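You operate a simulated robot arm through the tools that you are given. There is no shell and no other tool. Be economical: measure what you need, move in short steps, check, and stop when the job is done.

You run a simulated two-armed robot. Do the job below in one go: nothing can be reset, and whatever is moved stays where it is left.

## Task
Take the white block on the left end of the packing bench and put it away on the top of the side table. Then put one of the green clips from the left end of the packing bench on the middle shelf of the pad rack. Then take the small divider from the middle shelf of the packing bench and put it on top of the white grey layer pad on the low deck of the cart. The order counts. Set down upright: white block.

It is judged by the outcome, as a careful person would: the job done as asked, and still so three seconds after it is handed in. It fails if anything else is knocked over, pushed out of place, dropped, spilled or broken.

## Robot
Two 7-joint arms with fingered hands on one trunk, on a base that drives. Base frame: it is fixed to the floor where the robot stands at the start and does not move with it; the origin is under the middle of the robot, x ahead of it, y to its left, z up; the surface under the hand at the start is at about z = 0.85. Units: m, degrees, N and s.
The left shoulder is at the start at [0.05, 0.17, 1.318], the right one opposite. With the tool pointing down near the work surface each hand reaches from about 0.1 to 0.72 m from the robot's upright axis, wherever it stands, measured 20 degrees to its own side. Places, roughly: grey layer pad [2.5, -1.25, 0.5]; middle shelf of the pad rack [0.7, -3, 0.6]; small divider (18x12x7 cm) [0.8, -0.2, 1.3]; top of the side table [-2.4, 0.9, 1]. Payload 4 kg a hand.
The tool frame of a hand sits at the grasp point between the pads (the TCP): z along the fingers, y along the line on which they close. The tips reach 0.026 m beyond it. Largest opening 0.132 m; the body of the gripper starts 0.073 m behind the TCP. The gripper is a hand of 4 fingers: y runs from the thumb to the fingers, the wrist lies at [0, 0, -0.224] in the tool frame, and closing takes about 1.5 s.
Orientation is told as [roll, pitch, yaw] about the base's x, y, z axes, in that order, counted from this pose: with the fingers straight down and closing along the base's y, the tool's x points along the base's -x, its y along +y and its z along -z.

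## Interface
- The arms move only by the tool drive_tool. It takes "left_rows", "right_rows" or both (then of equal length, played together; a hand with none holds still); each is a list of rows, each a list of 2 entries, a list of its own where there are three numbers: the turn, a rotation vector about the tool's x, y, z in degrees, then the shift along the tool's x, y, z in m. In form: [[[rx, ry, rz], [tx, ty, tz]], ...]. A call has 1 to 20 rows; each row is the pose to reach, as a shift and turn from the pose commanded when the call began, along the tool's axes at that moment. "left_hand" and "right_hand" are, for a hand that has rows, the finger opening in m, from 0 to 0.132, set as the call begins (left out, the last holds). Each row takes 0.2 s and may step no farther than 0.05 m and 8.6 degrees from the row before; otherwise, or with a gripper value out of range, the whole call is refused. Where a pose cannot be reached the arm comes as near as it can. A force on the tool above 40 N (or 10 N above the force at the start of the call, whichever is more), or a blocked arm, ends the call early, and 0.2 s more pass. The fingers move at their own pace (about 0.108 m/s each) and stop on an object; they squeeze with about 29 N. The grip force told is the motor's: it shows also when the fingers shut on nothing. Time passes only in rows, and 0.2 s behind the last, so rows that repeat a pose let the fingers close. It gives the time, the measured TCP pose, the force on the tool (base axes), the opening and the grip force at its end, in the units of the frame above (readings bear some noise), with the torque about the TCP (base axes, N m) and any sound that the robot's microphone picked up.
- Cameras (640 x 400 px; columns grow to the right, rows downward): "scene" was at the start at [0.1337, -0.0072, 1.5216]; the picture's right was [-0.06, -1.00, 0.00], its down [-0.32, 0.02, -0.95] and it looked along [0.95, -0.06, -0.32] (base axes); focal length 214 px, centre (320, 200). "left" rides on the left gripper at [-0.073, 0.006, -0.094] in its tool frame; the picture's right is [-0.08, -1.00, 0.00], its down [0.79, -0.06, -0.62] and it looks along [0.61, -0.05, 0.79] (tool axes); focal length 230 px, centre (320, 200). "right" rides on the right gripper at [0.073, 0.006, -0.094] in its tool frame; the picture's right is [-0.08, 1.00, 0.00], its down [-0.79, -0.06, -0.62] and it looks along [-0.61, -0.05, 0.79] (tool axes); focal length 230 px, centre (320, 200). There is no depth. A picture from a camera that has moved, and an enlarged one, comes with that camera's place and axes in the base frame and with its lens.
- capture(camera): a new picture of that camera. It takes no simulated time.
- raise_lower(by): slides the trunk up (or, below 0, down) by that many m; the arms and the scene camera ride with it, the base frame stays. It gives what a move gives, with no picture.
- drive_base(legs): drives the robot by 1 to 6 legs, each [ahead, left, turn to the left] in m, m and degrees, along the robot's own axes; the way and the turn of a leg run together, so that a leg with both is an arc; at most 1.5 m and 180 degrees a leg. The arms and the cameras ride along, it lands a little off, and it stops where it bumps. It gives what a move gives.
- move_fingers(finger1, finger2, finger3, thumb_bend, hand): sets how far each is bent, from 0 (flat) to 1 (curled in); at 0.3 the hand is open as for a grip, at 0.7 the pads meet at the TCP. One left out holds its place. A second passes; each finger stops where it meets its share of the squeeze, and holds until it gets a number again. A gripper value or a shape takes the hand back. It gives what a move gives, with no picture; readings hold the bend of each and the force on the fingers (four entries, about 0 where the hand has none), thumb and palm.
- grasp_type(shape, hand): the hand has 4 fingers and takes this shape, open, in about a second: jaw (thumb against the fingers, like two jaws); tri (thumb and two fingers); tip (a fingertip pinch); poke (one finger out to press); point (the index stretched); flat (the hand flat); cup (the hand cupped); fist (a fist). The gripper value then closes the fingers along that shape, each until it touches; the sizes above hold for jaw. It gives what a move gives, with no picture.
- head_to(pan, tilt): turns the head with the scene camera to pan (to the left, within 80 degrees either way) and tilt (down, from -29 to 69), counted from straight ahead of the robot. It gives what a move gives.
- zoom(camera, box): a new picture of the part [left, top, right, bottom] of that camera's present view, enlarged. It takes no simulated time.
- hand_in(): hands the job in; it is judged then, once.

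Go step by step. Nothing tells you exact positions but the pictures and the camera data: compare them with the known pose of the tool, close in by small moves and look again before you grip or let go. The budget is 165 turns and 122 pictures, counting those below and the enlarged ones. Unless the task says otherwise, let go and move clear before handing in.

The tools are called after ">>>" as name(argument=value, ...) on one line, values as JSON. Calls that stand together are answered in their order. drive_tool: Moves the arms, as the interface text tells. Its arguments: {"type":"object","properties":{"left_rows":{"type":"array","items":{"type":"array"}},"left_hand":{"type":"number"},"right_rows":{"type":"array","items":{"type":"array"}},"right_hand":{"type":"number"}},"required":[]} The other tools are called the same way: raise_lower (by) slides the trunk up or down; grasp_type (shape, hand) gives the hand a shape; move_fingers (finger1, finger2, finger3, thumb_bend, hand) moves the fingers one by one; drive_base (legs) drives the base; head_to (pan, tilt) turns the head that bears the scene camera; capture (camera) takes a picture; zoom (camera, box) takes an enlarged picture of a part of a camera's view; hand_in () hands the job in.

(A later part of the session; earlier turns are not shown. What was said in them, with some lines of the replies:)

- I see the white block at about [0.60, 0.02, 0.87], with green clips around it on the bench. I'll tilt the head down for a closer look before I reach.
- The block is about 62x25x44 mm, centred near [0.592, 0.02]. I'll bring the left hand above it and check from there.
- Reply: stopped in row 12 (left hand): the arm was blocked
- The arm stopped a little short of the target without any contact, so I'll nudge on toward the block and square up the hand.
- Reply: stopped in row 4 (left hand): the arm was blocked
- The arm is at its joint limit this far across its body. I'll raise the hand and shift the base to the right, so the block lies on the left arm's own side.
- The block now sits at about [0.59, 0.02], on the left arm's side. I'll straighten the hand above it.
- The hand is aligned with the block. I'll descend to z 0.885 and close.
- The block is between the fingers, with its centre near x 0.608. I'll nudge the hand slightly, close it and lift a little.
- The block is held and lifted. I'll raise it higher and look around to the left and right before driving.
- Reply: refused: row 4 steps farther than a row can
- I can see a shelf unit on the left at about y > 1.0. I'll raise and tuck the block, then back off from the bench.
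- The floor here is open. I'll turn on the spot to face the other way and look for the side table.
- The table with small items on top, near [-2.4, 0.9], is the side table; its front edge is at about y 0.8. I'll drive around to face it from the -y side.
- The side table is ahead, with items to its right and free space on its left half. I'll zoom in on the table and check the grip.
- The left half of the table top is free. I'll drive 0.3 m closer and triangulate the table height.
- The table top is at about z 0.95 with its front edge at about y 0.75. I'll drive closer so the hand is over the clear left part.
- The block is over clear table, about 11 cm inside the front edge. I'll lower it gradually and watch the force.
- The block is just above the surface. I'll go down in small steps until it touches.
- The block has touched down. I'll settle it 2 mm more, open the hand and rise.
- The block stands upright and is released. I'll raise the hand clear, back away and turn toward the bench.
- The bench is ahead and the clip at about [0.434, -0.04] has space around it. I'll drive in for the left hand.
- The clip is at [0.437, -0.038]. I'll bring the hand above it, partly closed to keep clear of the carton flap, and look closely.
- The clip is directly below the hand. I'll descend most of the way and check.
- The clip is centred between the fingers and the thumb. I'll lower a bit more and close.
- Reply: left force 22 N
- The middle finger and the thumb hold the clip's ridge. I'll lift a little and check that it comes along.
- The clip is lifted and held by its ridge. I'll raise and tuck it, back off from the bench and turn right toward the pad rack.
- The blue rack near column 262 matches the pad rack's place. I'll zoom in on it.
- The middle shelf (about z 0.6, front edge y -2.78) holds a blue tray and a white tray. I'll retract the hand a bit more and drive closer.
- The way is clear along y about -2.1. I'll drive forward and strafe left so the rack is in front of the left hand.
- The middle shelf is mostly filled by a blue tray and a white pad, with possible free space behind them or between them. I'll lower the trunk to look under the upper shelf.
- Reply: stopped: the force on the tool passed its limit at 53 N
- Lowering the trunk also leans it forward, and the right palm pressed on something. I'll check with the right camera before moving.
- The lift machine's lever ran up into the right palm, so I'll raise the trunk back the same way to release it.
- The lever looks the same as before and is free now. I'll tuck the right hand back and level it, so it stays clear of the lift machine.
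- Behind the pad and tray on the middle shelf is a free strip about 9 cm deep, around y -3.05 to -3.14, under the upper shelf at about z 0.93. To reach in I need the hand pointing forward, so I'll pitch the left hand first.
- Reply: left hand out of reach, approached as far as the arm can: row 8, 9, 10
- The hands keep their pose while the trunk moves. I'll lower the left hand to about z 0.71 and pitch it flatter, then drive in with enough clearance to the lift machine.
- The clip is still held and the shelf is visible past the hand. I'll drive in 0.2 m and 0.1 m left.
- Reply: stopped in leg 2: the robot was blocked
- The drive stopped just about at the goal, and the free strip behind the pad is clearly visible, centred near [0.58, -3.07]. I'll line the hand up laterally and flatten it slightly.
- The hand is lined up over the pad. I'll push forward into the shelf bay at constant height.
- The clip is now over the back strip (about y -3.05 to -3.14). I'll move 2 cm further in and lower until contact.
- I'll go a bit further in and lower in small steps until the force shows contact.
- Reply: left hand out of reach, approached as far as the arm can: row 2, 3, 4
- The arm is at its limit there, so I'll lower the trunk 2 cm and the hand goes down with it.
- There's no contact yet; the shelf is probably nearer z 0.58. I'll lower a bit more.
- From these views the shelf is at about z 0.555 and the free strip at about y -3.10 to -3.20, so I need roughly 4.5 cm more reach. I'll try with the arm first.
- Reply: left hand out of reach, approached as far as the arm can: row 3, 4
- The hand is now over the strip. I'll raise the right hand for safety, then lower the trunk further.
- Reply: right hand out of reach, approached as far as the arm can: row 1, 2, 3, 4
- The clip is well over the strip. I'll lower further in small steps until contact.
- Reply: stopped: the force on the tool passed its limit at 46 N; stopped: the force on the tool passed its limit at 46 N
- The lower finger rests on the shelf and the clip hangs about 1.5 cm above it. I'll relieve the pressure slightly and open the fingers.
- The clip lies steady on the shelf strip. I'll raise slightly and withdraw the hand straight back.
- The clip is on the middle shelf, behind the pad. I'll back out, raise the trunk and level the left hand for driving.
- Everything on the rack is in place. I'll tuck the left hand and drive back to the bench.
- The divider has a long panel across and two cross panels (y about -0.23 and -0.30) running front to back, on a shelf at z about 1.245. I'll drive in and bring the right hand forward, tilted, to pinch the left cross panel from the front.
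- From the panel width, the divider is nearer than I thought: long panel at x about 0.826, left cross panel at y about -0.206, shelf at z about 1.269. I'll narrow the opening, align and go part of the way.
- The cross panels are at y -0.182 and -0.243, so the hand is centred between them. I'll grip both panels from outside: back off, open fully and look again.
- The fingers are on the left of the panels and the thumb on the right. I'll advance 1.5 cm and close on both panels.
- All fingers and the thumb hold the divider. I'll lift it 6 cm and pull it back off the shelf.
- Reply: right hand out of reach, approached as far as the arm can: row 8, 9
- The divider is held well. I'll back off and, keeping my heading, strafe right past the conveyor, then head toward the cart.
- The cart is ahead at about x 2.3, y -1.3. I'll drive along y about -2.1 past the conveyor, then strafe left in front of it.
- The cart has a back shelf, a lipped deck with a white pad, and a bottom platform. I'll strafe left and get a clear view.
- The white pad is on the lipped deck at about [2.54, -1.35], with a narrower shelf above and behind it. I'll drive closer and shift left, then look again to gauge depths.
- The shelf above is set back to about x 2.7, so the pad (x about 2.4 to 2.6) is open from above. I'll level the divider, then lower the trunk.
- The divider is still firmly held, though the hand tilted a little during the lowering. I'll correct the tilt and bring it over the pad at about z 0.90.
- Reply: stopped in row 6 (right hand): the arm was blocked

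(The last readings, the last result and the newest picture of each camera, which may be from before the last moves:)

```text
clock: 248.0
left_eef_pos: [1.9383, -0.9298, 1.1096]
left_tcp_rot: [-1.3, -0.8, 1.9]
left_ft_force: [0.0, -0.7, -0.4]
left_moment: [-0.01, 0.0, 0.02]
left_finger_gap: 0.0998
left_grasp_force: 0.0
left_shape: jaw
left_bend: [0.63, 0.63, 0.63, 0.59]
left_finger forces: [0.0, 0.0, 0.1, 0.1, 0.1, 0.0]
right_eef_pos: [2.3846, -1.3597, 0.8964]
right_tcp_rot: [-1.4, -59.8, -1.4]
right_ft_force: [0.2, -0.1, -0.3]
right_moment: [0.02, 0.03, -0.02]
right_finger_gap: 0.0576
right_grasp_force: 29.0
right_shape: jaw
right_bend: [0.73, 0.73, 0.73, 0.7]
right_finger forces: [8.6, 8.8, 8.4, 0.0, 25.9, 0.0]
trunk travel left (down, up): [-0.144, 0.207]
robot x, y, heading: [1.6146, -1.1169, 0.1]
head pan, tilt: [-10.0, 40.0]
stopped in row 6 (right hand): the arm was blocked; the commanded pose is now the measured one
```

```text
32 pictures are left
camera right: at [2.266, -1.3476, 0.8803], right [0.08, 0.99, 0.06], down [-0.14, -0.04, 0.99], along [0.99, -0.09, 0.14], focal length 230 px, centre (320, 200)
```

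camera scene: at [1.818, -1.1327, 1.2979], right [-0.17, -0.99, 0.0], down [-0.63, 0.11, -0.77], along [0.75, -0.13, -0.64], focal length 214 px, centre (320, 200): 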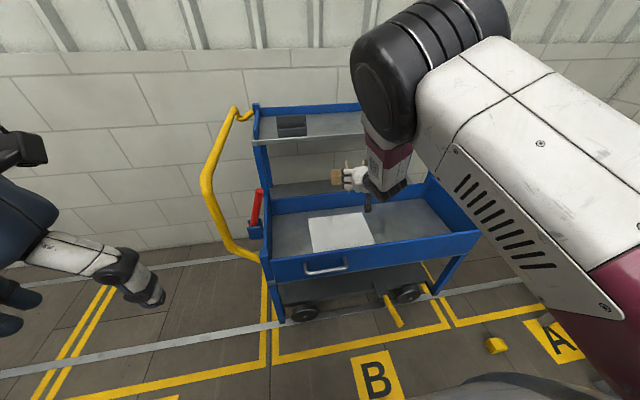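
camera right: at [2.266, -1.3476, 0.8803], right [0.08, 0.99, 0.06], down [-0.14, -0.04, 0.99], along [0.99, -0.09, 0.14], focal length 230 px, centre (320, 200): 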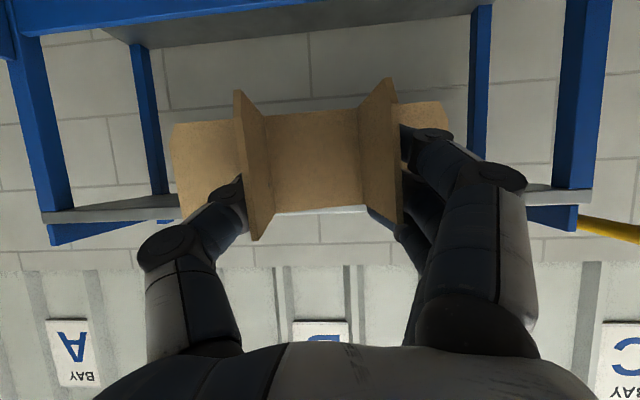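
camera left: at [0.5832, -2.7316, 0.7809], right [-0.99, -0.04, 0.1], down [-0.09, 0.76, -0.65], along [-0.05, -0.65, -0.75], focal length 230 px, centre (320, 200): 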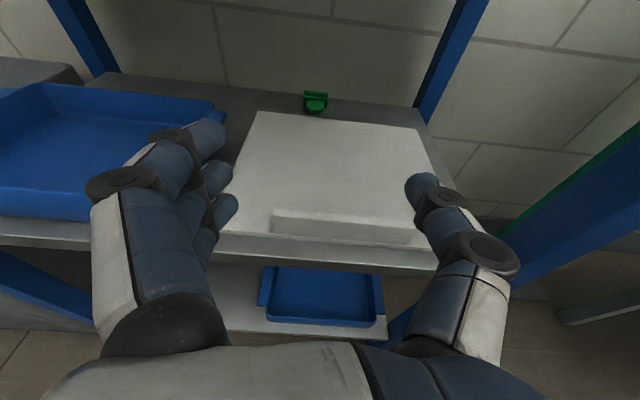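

The arm is near its limit, so I'll shift the base left a little. Then I'll bring the divider onto the camera's line of sight to the pad centre, so it lands on the pad whatever its exact height.

>>> drive_base(legs=[[0.02, 0.06, 0]])

>>> drive_tool(right_rows=[[[0, 0, 0], [0.04, 0, -0.01]], [[0, 0, 0], [0.085, 0.002, -0.018]], [[0, 0, 0], [0.13, 0.004, -0.026]], [[0, 0, 0], [0.16, 0.006, -0.034]], [[0, 0, 0], [0.16, 0.006, -0.034]]])

>>> capture(camera="scene")

>>> capture(camera="right")

```text
clock: 249.2
left_eef_pos: [1.9573, -0.8681, 1.1098]
left_tcp_rot: [-1.4, -0.9, 1.9]
left_ft_force: [0.4, 0.6, 1.0]
left_moment: [0.06, 0.03, 0.0]
left_finger_gap: 0.0999
left_grasp_force: 0.1
left_shape: jaw
left_bend: [0.63, 0.63, 0.63, 0.59]
left_finger forces: [0.0, 0.0, 0.0, 0.1, 0.0, 0.1]
right_eef_pos: [2.404, -1.2974, 0.8973]
right_tcp_rot: [-1.6, -59.8, -1.2]
right_ft_force: [0.1, -0.1, -0.2]
right_moment: [-0.02, 0.03, 0.03]
right_finger_gap: 0.058
right_grasp_force: 29.1
right_shape: jaw
right_bend: [0.73, 0.73, 0.73, 0.7]
right_finger forces: [8.7, 8.9, 8.5, 0.0, 26.0, 0.0]
trunk travel left (down, up): [-0.144, 0.207]
robot x, y, heading: [1.6325, -1.0584, 0.5]
head pan, tilt: [-10.0, 40.0]
```

```text
clock: 250.6
left_eef_pos: [1.9558, -0.8686, 1.1101]
left_tcp_rot: [-1.4, -0.8, 2.0]
left_ft_force: [1.3, 0.5, -0.6]
left_moment: [0.01, 0.02, 0.01]
left_finger_gap: 0.0996
left_grasp_force: 0.1
left_shape: jaw
left_bend: [0.63, 0.63, 0.63, 0.59]
left_finger forces: [0.0, 0.0, 0.0, 0.0, 0.0, 0.1]
right_eef_pos: [2.2964, -1.3295, 0.7789]
right_tcp_rot: [1.3, -60.2, -8.3]
right_ft_force: [0.4, 0.5, -0.2]
right_moment: [0.01, 0.04, -0.02]
right_finger_gap: 0.0581
right_grasp_force: 29.4
right_shape: jaw
right_bend: [0.73, 0.73, 0.73, 0.7]
right_finger forces: [8.7, 8.9, 8.5, 0.1, 26.0, 0.0]
trunk travel left (down, up): [-0.144, 0.207]
robot x, y, heading: [1.6329, -1.0586, 0.3]
head pan, tilt: [-10.0, 40.0]
stopped in row 5 (right hand): the arm was blocked; the commanded pose is now the measured one
```

```text
31 pictures are left
camera scene: at [1.8376, -1.0722, 1.298], right [-0.17, -0.99, 0.0], down [-0.63, 0.11, -0.77], along [0.75, -0.13, -0.64], focal length 214 px, centre (320, 200)
```

scene: 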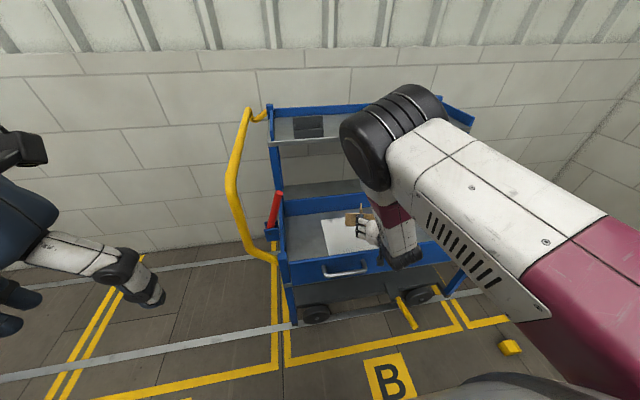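

```text
30 pictures are left
camera right: at [2.1797, -1.3065, 0.7625], right [0.16, 0.98, 0.08], down [-0.16, -0.05, 0.99], along [0.97, -0.17, 0.14], focal length 230 px, centre (320, 200)
```

right: 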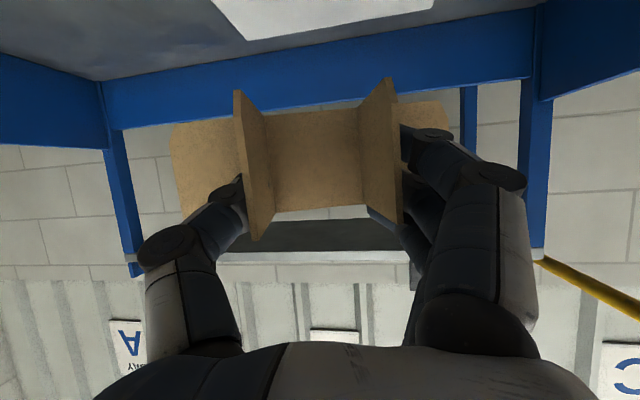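

Two views now agree: the pad top is at z about 0.55, x 2.36 to 2.57, y -1.47 to -1.20. I'll move the divider over its centre and lower to about 5 cm above it.

>>> drive_tool(right_rows=[[[0, 0, 0], [-0.022, 0.003, 0.04]], [[0, 0, 0], [-0.044, 0.007, 0.08]], [[0, 0, 0], [-0.065, 0.01, 0.118]], [[0, 0, 0], [-0.03, 0.01, 0.138]], [[0, 0, 0], [0.005, 0.009, 0.158]], [[0, 0, 0], [0.03, 0.009, 0.172]], [[0, 0, 0], [0.043, 0.009, 0.18]], [[0, 0, 0], [0.043, 0.009, 0.18]]])

>>> capture(camera="scene")

>>> capture(camera="right")

```text
clock: 252.4
left_eef_pos: [1.9572, -0.8696, 1.1097]
left_tcp_rot: [-1.4, -0.9, 1.8]
left_ft_force: [-0.5, -0.1, -0.7]
left_moment: [-0.02, -0.01, 0.0]
left_finger_gap: 0.0998
left_grasp_force: 0.0
left_shape: jaw
left_bend: [0.63, 0.63, 0.63, 0.59]
left_finger forces: [0.1, 0.0, 0.0, 0.0, 0.0, 0.0]
right_eef_pos: [2.4309, -1.3307, 0.6514]
right_tcp_rot: [0.9, -60.3, -7.7]
right_ft_force: [-0.2, -0.1, -0.6]
right_moment: [-0.03, 0.01, -0.06]
right_finger_gap: 0.0576
right_grasp_force: 28.9
right_shape: jaw
right_bend: [0.73, 0.73, 0.73, 0.7]
right_finger forces: [8.7, 8.8, 8.7, 0.1, 25.8, 0.0]
trunk travel left (down, up): [-0.144, 0.207]
robot x, y, heading: [1.6279, -1.0598, -0.0]
head pan, tilt: [-10.0, 40.0]
```

```text
29 pictures are left
camera scene: at [1.8374, -1.0719, 1.2981], right [-0.17, -0.99, 0.0], down [-0.63, 0.11, -0.77], along [0.76, -0.13, -0.64], focal length 214 px, centre (320, 200)
```

scene: 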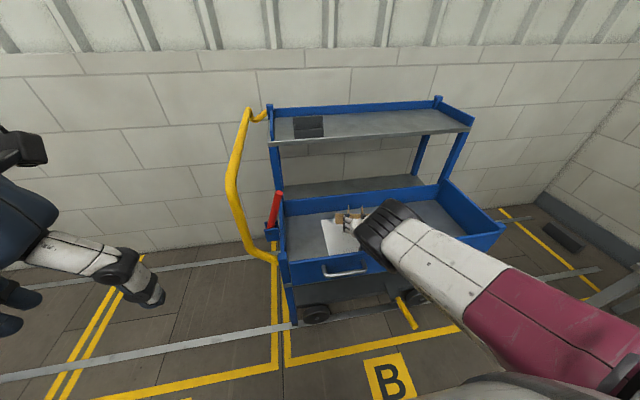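

```text
28 pictures are left
camera right: at [2.3141, -1.3092, 0.6353], right [0.16, 0.98, 0.08], down [-0.15, -0.05, 0.99], along [0.98, -0.17, 0.14], focal length 230 px, centre (320, 200)
```

right: 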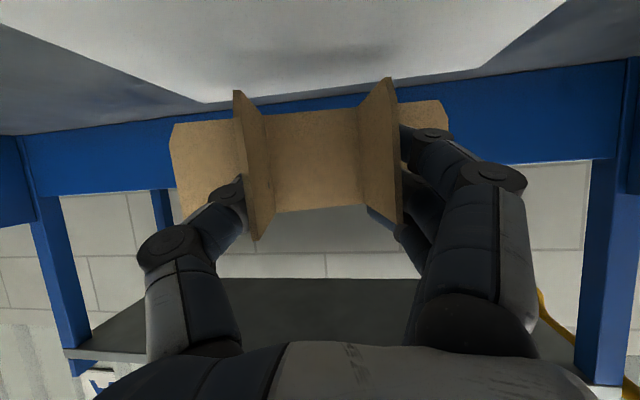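

The divider is over the pad, but the wrist camera hangs below the hand near the tray's front lip. I'll zoom in to judge the clearance.

>>> zoom(camera="scene", box=[270, 190, 430, 290])

```text
4.00 times, centred on (350, 240) of scene
camera zoom: at [1.8374, -1.0719, 1.2981], right [-0.17, -0.99, 0.0], down [-0.63, 0.11, -0.77], along [0.76, -0.13, -0.64], focal length 858 px, centre (200, 40)
```

zoom: 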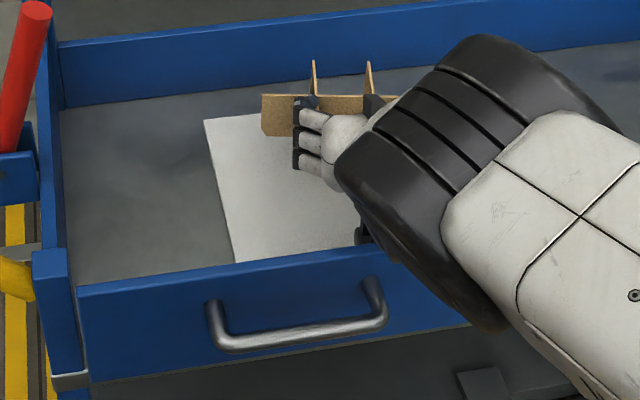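

The camera sits just above the lip. I'll move 3.5 cm further in, which is still within the pad, and then lower in small steps.

>>> drive_tool(right_rows=[[[0, 0, 0], [-0.009, 0, 0.016]], [[0, 0, 0], [-0.017, 0, 0.031]], [[0, 0, 0], [-0.008, 0, 0.036]], [[0, 0, 0], [0.001, 0, 0.041]], [[0, 0, 0], [0.009, 0, 0.046]], [[0, 0, 0], [0.009, 0, 0.046]]])

>>> zoom(camera="scene", box=[270, 190, 430, 290])

>>> capture(camera="right")

```text
clock: 253.8
left_eef_pos: [1.9575, -0.869, 1.1105]
left_tcp_rot: [-1.4, -0.8, 1.9]
left_ft_force: [-0.2, 1.3, -0.3]
left_moment: [0.01, 0.04, -0.01]
left_finger_gap: 0.0999
left_grasp_force: 0.0
left_shape: jaw
left_bend: [0.63, 0.63, 0.63, 0.59]
left_finger forces: [0.0, 0.0, 0.0, 0.0, 0.1, 0.1]
right_eef_pos: [2.4658, -1.3333, 0.6233]
right_tcp_rot: [1.0, -60.3, -7.8]
right_ft_force: [0.2, 0.5, -0.1]
right_moment: [0.02, 0.04, 0.03]
right_finger_gap: 0.0579
right_grasp_force: 29.4
right_shape: jaw
right_bend: [0.73, 0.73, 0.73, 0.7]
right_finger forces: [8.6, 8.9, 8.7, 0.0, 25.7, 0.1]
right hand out of reach, approached as far as the arm can: row 5
trunk travel left (down, up): [-0.144, 0.207]
robot x, y, heading: [1.632, -1.0591, 0.4]
head pan, tilt: [-10.0, 40.0]
```

```text
4.00 times, centred on (350, 240) of scene
camera zoom: at [1.8374, -1.0718, 1.298], right [-0.17, -0.99, 0.0], down [-0.63, 0.11, -0.77], along [0.76, -0.13, -0.64], focal length 858 px, centre (200, 40)
```

zoom: 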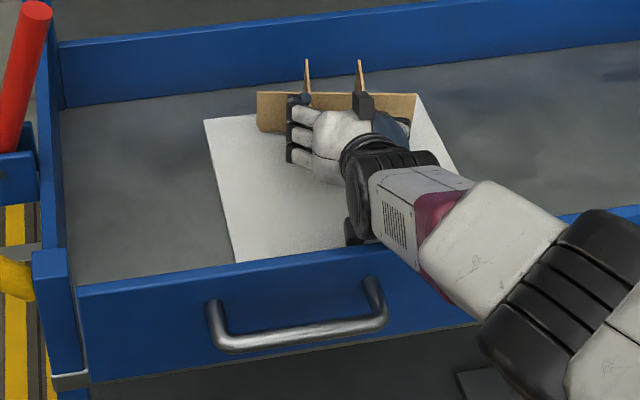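

```text
25 pictures are left
camera right: at [2.3481, -1.3128, 0.6067], right [0.16, 0.98, 0.08], down [-0.15, -0.05, 0.99], along [0.98, -0.17, 0.14], focal length 230 px, centre (320, 200)
```

right: 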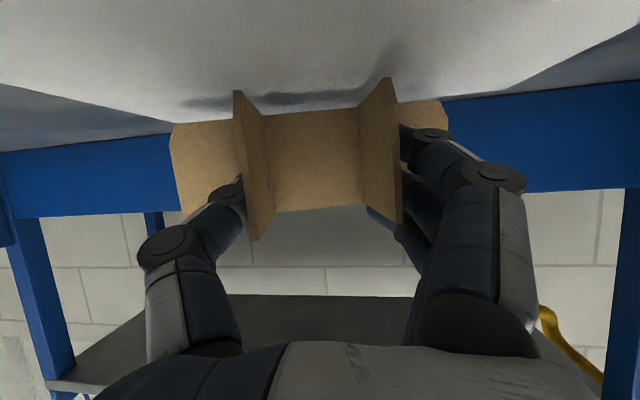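

The divider is about 2 cm above the pad. I'll ease back 1 cm and lower until contact.

>>> drive_tool(right_rows=[[[0, 0, 0], [0.009, 0, -0.001]], [[0, 0, 0], [0.018, 0, -0.001]], [[0, 0, 0], [0.018, 0, -0.001]]])

>>> capture(camera="right")

```text
clock: 254.5
left_eef_pos: [1.9548, -0.8685, 1.1106]
left_tcp_rot: [-1.5, -0.9, 1.9]
left_ft_force: [-0.4, -0.6, -0.8]
left_moment: [-0.06, 0.0, 0.02]
left_finger_gap: 0.1
left_grasp_force: 0.1
left_shape: jaw
left_bend: [0.63, 0.63, 0.63, 0.59]
left_finger forces: [0.0, 0.0, 0.0, 0.0, 0.1, 0.1]
right_eef_pos: [2.4614, -1.3313, 0.6246]
right_tcp_rot: [1.2, -61.7, -7.7]
right_ft_force: [1.5, -1.6, 27.3]
right_moment: [0.54, 3.71, 0.2]
right_finger_gap: 0.058
right_grasp_force: 29.9
right_shape: jaw
right_bend: [0.73, 0.73, 0.73, 0.7]
right_finger forces: [8.6, 8.8, 8.7, 0.0, 25.8, 0.0]
right hand out of reach, approached as far as the arm can: row 2, 3
trunk travel left (down, up): [-0.144, 0.207]
robot x, y, heading: [1.6331, -1.0584, 0.4]
head pan, tilt: [-10.0, 40.0]
stopped in row 3 (right hand): the force on the tool passed its limit at 42 N (the readings are from after the stop); the commanded pose is now the measured one
```

```text
24 pictures are left
camera right: at [2.3451, -1.3105, 0.6048], right [0.15, 0.99, 0.08], down [-0.18, -0.05, 0.98], along [0.97, -0.16, 0.17], focal length 230 px, centre (320, 200)
```

right: 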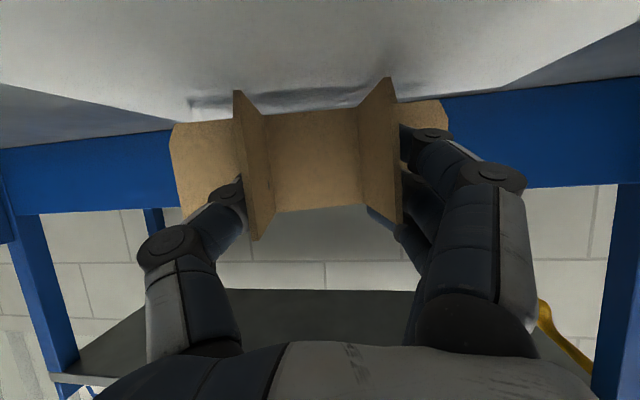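

The wrist camera touched the tray lip: the reaction is about 14 cm behind the grasp point. I'll rise, move 2 cm forward, steepen the hand a little to lift the camera, and try again.

>>> drive_tool(right_rows=[[[0, 0, 0], [-0.0177, 0, -0.0095]], [[0, 0, 0], [-0.028, 0, 0.01]], [[0, 3, 0], [-0.028, 0, 0.01]], [[0, 6, 0], [-0.02, 0, 0.0145]], [[0, 6, 0], [-0.01, 0, 0.0195]], [[0, 6, 0], [-0.0013, 0, 0.0243]], [[0, 6, 0], [-0.0013, 0, 0.0243]]])

>>> capture(camera="right")

>>> zoom(camera="scene", box=[270, 190, 430, 290])

```text
clock: 256.1
left_eef_pos: [1.9574, -0.8679, 1.1112]
left_tcp_rot: [-1.4, -0.9, 1.9]
left_ft_force: [-0.2, 0.6, -0.3]
left_moment: [0.0, 0.04, -0.02]
left_finger_gap: 0.0998
left_grasp_force: 0.0
left_shape: jaw
left_bend: [0.63, 0.63, 0.63, 0.59]
left_finger forces: [0.0, 0.0, 0.0, 0.1, 0.0, 0.1]
right_eef_pos: [2.4658, -1.3349, 0.6223]
right_tcp_rot: [1.0, -54.9, -7.6]
right_ft_force: [0.1, 0.7, -0.4]
right_moment: [0.02, 0.01, -0.02]
right_finger_gap: 0.0577
right_grasp_force: 29.6
right_shape: jaw
right_bend: [0.73, 0.73, 0.73, 0.7]
right_finger forces: [8.7, 8.8, 8.7, 0.0, 25.8, 0.0]
right hand out of reach, approached as far as the arm can: row 2, 3, 4, 5, 6, 7
trunk travel left (down, up): [-0.144, 0.207]
robot x, y, heading: [1.6321, -1.057, 0.2]
head pan, tilt: [-10.0, 40.0]
```

```text
23 pictures are left
camera right: at [2.3478, -1.3137, 0.6165], right [0.16, 0.98, 0.07], down [-0.06, -0.06, 1.0], along [0.99, -0.16, 0.05], focal length 230 px, centre (320, 200)
```

right: 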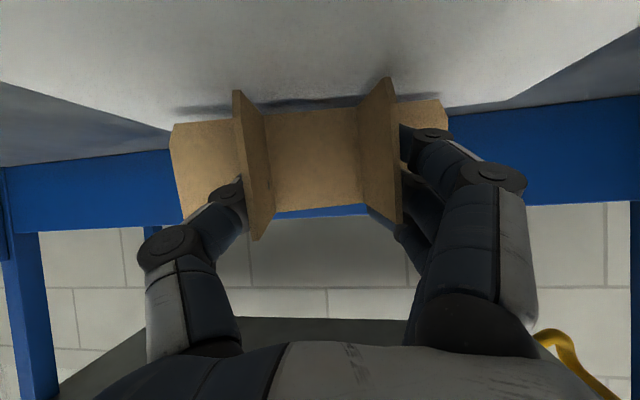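

```text
4.00 times, centred on (350, 240) of scene
camera zoom: at [1.8376, -1.0721, 1.298], right [-0.17, -0.99, 0.0], down [-0.63, 0.11, -0.77], along [0.75, -0.13, -0.64], focal length 858 px, centre (200, 40)
```

zoom: 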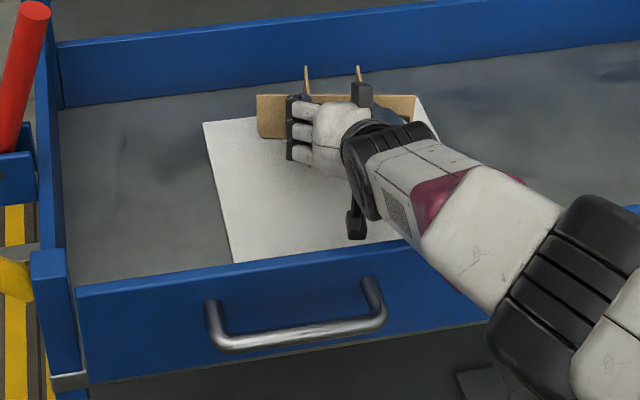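

The arm is at full reach. I'll nudge the base forward 2 cm, then lower with the trunk.

>>> drive_base(legs=[[0.02, 0, 0]])

>>> raise_lower(by=-0.012)

>>> capture(camera="right")

```text
clock: 256.9
left_eef_pos: [1.9782, -0.8687, 1.1085]
left_tcp_rot: [-1.4, -0.7, 1.9]
left_ft_force: [0.3, 0.4, -0.5]
left_moment: [0.02, 0.02, -0.01]
left_finger_gap: 0.0998
left_grasp_force: 0.0
left_shape: jaw
left_bend: [0.63, 0.63, 0.63, 0.59]
left_finger forces: [0.1, 0.1, 0.1, 0.1, 0.0, 0.1]
right_eef_pos: [2.4862, -1.3346, 0.622]
right_tcp_rot: [1.0, -55.0, -7.5]
right_ft_force: [-0.3, 0.1, -0.5]
right_moment: [0.0, 0.04, 0.04]
right_finger_gap: 0.0582
right_grasp_force: 28.9
right_shape: jaw
right_bend: [0.73, 0.73, 0.73, 0.7]
right_finger forces: [8.6, 8.8, 9.0, 0.0, 25.8, 0.1]
trunk travel left (down, up): [-0.144, 0.207]
robot x, y, heading: [1.6449, -1.0555, 0.2]
head pan, tilt: [-10.0, 40.0]
```

```text
clock: 257.5
left_eef_pos: [1.976, -0.869, 1.0977]
left_tcp_rot: [-1.4, -1.0, 1.8]
left_ft_force: [0.2, 0.2, -0.5]
left_moment: [0.03, -0.02, 0.01]
left_finger_gap: 0.0998
left_grasp_force: 0.1
left_shape: jaw
left_bend: [0.63, 0.63, 0.63, 0.59]
left_finger forces: [0.0, 0.0, 0.1, 0.1, 0.0, 0.0]
right_eef_pos: [2.486, -1.3344, 0.6128]
right_tcp_rot: [1.0, -55.1, -7.5]
right_ft_force: [0.2, -0.3, 7.2]
right_moment: [0.2, -0.47, 0.0]
right_finger_gap: 0.0582
right_grasp_force: 29.0
right_shape: jaw
right_bend: [0.73, 0.73, 0.75, 0.7]
right_finger forces: [9.5, 10.0, 19.3, 0.0, 28.7, 0.0]
trunk travel left (down, up): [-0.132, 0.219]
robot x, y, heading: [1.6513, -1.0577, 0.2]
head pan, tilt: [-10.0, 40.0]
```

```text
21 pictures are left
camera right: at [2.3677, -1.3135, 0.606], right [0.16, 0.98, 0.07], down [-0.06, -0.06, 1.0], along [0.99, -0.16, 0.05], focal length 230 px, centre (320, 200)
```

right: 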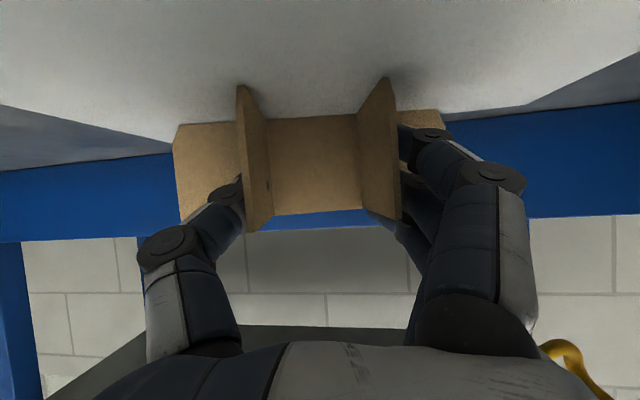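

The far end of the divider has touched the pad. I'll lift slightly, pull back 1 cm, level the divider and set it down.

>>> drive_tool(right_rows=[[[0, 0, 0], [-0.005, 0, -0.0034]], [[0, -2.5, 0], [0.002, 0, -0.0132]], [[0, -5, 0], [0.002, 0, -0.0132]], [[0, -5, 0], [0.006, 0, -0.0103]], [[0, -5, 0], [0.006, 0, -0.0103]]])

>>> raise_lower(by=-0.006)

>>> capture(camera="right")

>>> zoom(camera="scene", box=[270, 190, 430, 290])

```text
clock: 258.7
left_eef_pos: [1.9781, -0.8697, 1.0976]
left_tcp_rot: [-1.4, -1.0, 1.9]
left_ft_force: [0.3, -0.1, 0.8]
left_moment: [-0.01, -0.02, 0.0]
left_finger_gap: 0.0996
left_grasp_force: 0.0
left_shape: jaw
left_bend: [0.63, 0.63, 0.63, 0.59]
left_finger forces: [0.0, 0.0, 0.0, 0.1, 0.0, 0.0]
right_eef_pos: [2.4737, -1.3333, 0.6117]
right_tcp_rot: [1.1, -60.0, -7.6]
right_ft_force: [-1.0, -0.4, 1.2]
right_moment: [0.12, -0.01, 0.03]
right_finger_gap: 0.0578
right_grasp_force: 29.2
right_shape: jaw
right_bend: [0.73, 0.73, 0.74, 0.7]
right_finger forces: [9.3, 9.7, 9.4, 0.0, 28.0, 0.1]
trunk travel left (down, up): [-0.132, 0.219]
robot x, y, heading: [1.6529, -1.0549, 0.2]
head pan, tilt: [-10.0, 40.0]
```

```text
clock: 259.2
left_eef_pos: [1.9744, -0.8689, 1.093]
left_tcp_rot: [-1.4, -1.0, 1.8]
left_ft_force: [0.1, -0.7, 0.5]
left_moment: [-0.04, 0.0, -0.03]
left_finger_gap: 0.0998
left_grasp_force: 0.0
left_shape: jaw
left_bend: [0.63, 0.63, 0.63, 0.59]
left_finger forces: [0.0, 0.0, 0.0, 0.1, 0.0, 0.0]
right_eef_pos: [2.4752, -1.3342, 0.6094]
right_tcp_rot: [1.2, -60.2, -7.7]
right_ft_force: [-3.5, -0.4, 12.0]
right_moment: [0.47, -0.17, 0.01]
right_finger_gap: 0.0582
right_grasp_force: 29.0
right_shape: jaw
right_bend: [0.73, 0.73, 0.74, 0.7]
right_finger forces: [10.1, 9.3, 10.1, 0.0, 30.0, 0.1]
trunk travel left (down, up): [-0.126, 0.225]
robot x, y, heading: [1.6551, -1.0587, 0.4]
head pan, tilt: [-10.0, 40.0]
```

```text
20 pictures are left
camera right: at [2.3579, -1.3126, 0.593], right [0.15, 0.99, 0.08], down [-0.15, -0.05, 0.99], along [0.98, -0.16, 0.14], focal length 230 px, centre (320, 200)
```

right: 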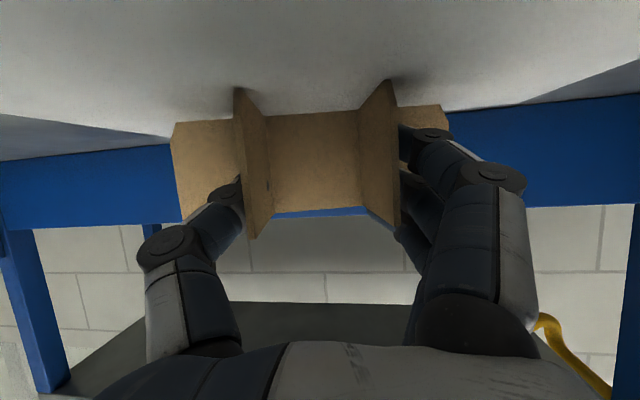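

```text
4.00 times, centred on (350, 240) of scene
camera zoom: at [1.8734, -1.072, 1.279], right [-0.17, -0.99, 0.0], down [-0.63, 0.11, -0.77], along [0.76, -0.13, -0.64], focal length 858 px, centre (200, 40)
```

zoom: 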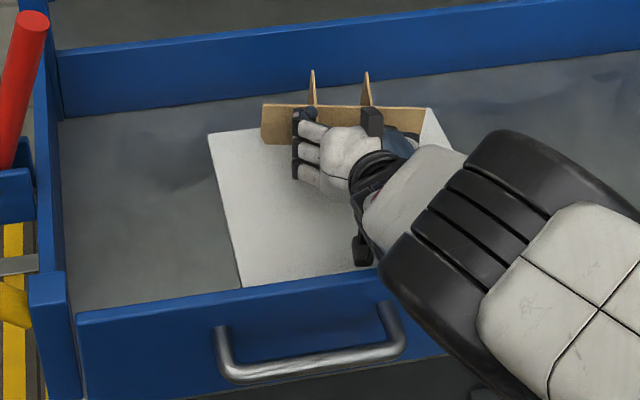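

The divider rests on the pad with the force right under the grasp. I'll open the hand and check.

>>> drive_tool(right_rows=[[[0, 0, 0], [0, 0, 0]], [[0, 0, 0], [0, 0, 0]], [[0, 0, 0], [0, 0, 0]], [[0, 0, 0], [0, 0, 0]], [[0, 0, 0], [0, 0, 0]]], right_hand=0.12)

>>> capture(camera="right")

```text
clock: 260.4
left_eef_pos: [1.9756, -0.8685, 1.0929]
left_tcp_rot: [-1.4, -0.9, 1.8]
left_ft_force: [-0.3, -0.3, -0.3]
left_moment: [0.02, 0.03, -0.01]
left_finger_gap: 0.0997
left_grasp_force: 0.0
left_shape: jaw
left_bend: [0.63, 0.63, 0.63, 0.59]
left_finger forces: [0.0, 0.1, 0.1, 0.0, 0.0, 0.1]
right_eef_pos: [2.4756, -1.3347, 0.6077]
right_tcp_rot: [1.1, -60.2, -7.6]
right_ft_force: [0.8, 0.5, 0.1]
right_moment: [0.02, -0.04, 0.01]
right_finger_gap: 0.12
right_grasp_force: 0.0
right_shape: jaw
right_bend: [0.47, 0.47, 0.47, 0.43]
right_finger forces: [0.0, 0.0, 0.0, 0.0, 0.1, 0.0]
trunk travel left (down, up): [-0.126, 0.225]
robot x, y, heading: [1.6542, -1.0518, 0.0]
head pan, tilt: [-10.0, 40.0]
```

```text
18 pictures are left
camera right: at [2.3567, -1.3127, 0.5927], right [0.15, 0.98, 0.08], down [-0.15, -0.05, 0.99], along [0.98, -0.16, 0.14], focal length 230 px, centre (320, 200)
```

right: 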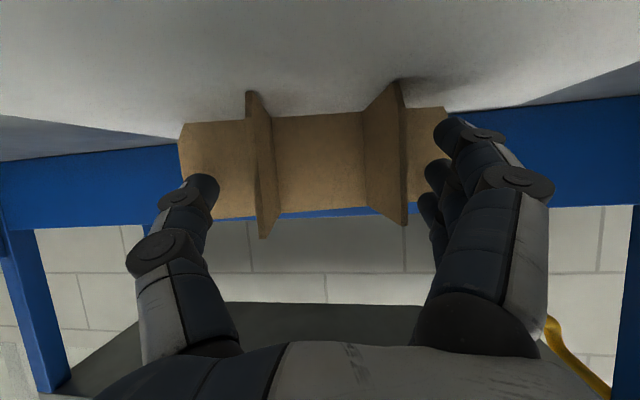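

It's released and standing on the pad. I'll lift the hand straight up.

>>> drive_tool(right_rows=[[[0, 0, 0], [-0.018, 0, -0.01]], [[0, 0, 0], [-0.044, 0, -0.025]], [[0, 0, 0], [-0.079, 0, -0.045]], [[0, 0, 0], [-0.114, 0, -0.066]], [[0, 0, 0], [-0.149, 0, -0.086]], [[0, 0, 0], [-0.149, 0, -0.086]]])

>>> capture(camera="scene")

```text
clock: 261.9
left_eef_pos: [1.9769, -0.8686, 1.0907]
left_tcp_rot: [-1.4, -0.8, 1.8]
left_ft_force: [1.0, 0.6, 1.1]
left_moment: [-0.01, 0.0, -0.03]
left_finger_gap: 0.0997
left_grasp_force: 0.0
left_shape: jaw
left_bend: [0.63, 0.63, 0.63, 0.59]
left_finger forces: [0.1, 0.0, 0.0, 0.1, 0.1, 0.0]
right_eef_pos: [2.4748, -1.3489, 0.7728]
right_tcp_rot: [1.1, -59.6, -8.8]
right_ft_force: [0.2, 0.0, -0.3]
right_moment: [0.0, 0.02, 0.01]
right_finger_gap: 0.1199
right_grasp_force: 0.1
right_shape: jaw
right_bend: [0.47, 0.47, 0.47, 0.43]
right_finger forces: [0.0, 0.1, 0.0, 0.0, 0.1, 0.0]
trunk travel left (down, up): [-0.126, 0.225]
robot x, y, heading: [1.6491, -1.0558, 0.1]
head pan, tilt: [-10.0, 40.0]
```

```text
17 pictures are left
camera scene: at [1.8759, -1.072, 1.278], right [-0.17, -0.99, 0.0], down [-0.63, 0.11, -0.77], along [0.75, -0.13, -0.64], focal length 214 px, centre (320, 200)
```

scene: 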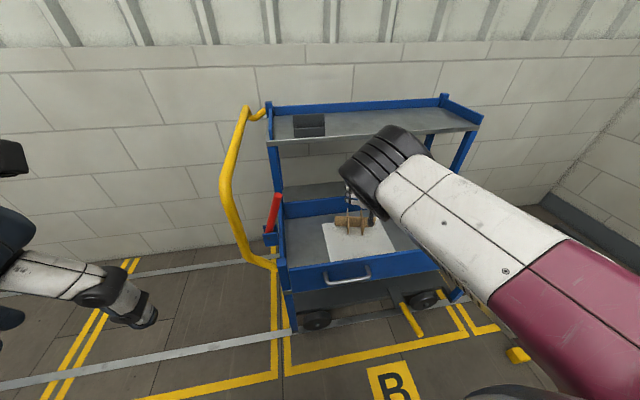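

The divider stands on the pad and the hand is above it. I'll back the base away and check the final state.

>>> drive_base(legs=[[-0.3, 0, 0]])

>>> capture(camera="scene")

>>> zoom(camera="scene", box=[250, 120, 410, 230])

```text
clock: 263.9
left_eef_pos: [1.6762, -0.8693, 1.093]
left_tcp_rot: [-1.4, -0.9, 2.0]
left_ft_force: [0.0, 0.0, 0.7]
left_moment: [0.04, -0.01, 0.01]
left_finger_gap: 0.1
left_grasp_force: 0.2
left_shape: jaw
left_bend: [0.63, 0.63, 0.63, 0.59]
left_finger forces: [0.0, 0.0, 0.1, 0.1, 0.0, 0.1]
right_eef_pos: [2.1773, -1.3459, 0.7781]
right_tcp_rot: [1.5, -60.0, -8.9]
right_ft_force: [0.1, 0.4, -0.3]
right_moment: [-0.01, 0.02, 0.01]
right_finger_gap: 0.1197
right_grasp_force: 0.0
right_shape: jaw
right_bend: [0.47, 0.47, 0.47, 0.43]
right_finger forces: [0.0, 0.0, 0.1, 0.1, 0.0, 0.0]
trunk travel left (down, up): [-0.126, 0.225]
robot x, y, heading: [1.3516, -1.0572, 0.3]
head pan, tilt: [-10.0, 40.0]
```

```text
16 pictures are left
camera scene: at [1.5749, -1.0728, 1.2783], right [-0.17, -0.99, 0.0], down [-0.63, 0.11, -0.77], along [0.76, -0.13, -0.64], focal length 214 px, centre (320, 200)
```

scene: 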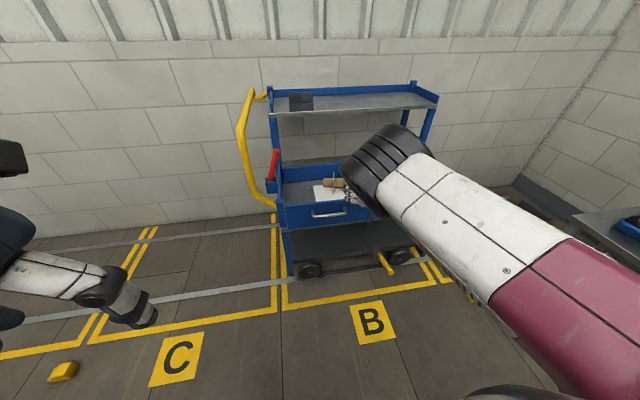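

```text
3.64 times, centred on (330, 175) of scene
camera zoom: at [1.5749, -1.0728, 1.2783], right [-0.17, -0.99, 0.0], down [-0.63, 0.11, -0.77], along [0.76, -0.13, -0.64], focal length 780 px, centre (284, 291)
```

zoom: 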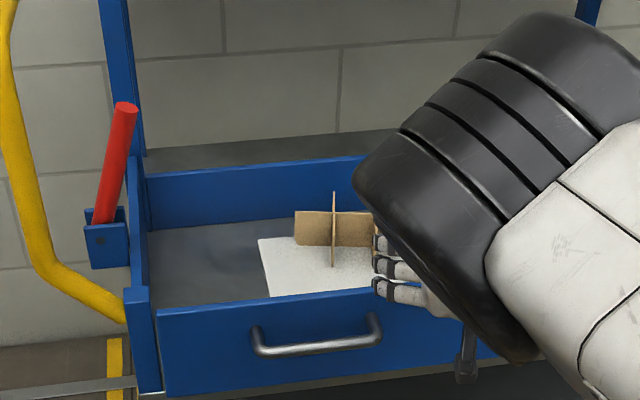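

The divider stands on the pad on the cart's low deck, the white block is upright on the side table and the clip is on the rack's middle shelf. Both hands are clear, so I'm handing in.

>>> hand_in()

```text
The job is handed in.
```

I did all three moves in the order asked and handed the job in. The white block stands upright on the side table, and one green clip lies on its side behind the white pad on the pad rack's middle shelf. The small divider stands on the white pad on the cart's low deck.

On the way, the right palm pressed the lever of the lift machine beside the pad rack (about 53 N), and the wrist camera briefly pressed the lip of the cart's tray. Nothing looked moved or damaged afterwards.
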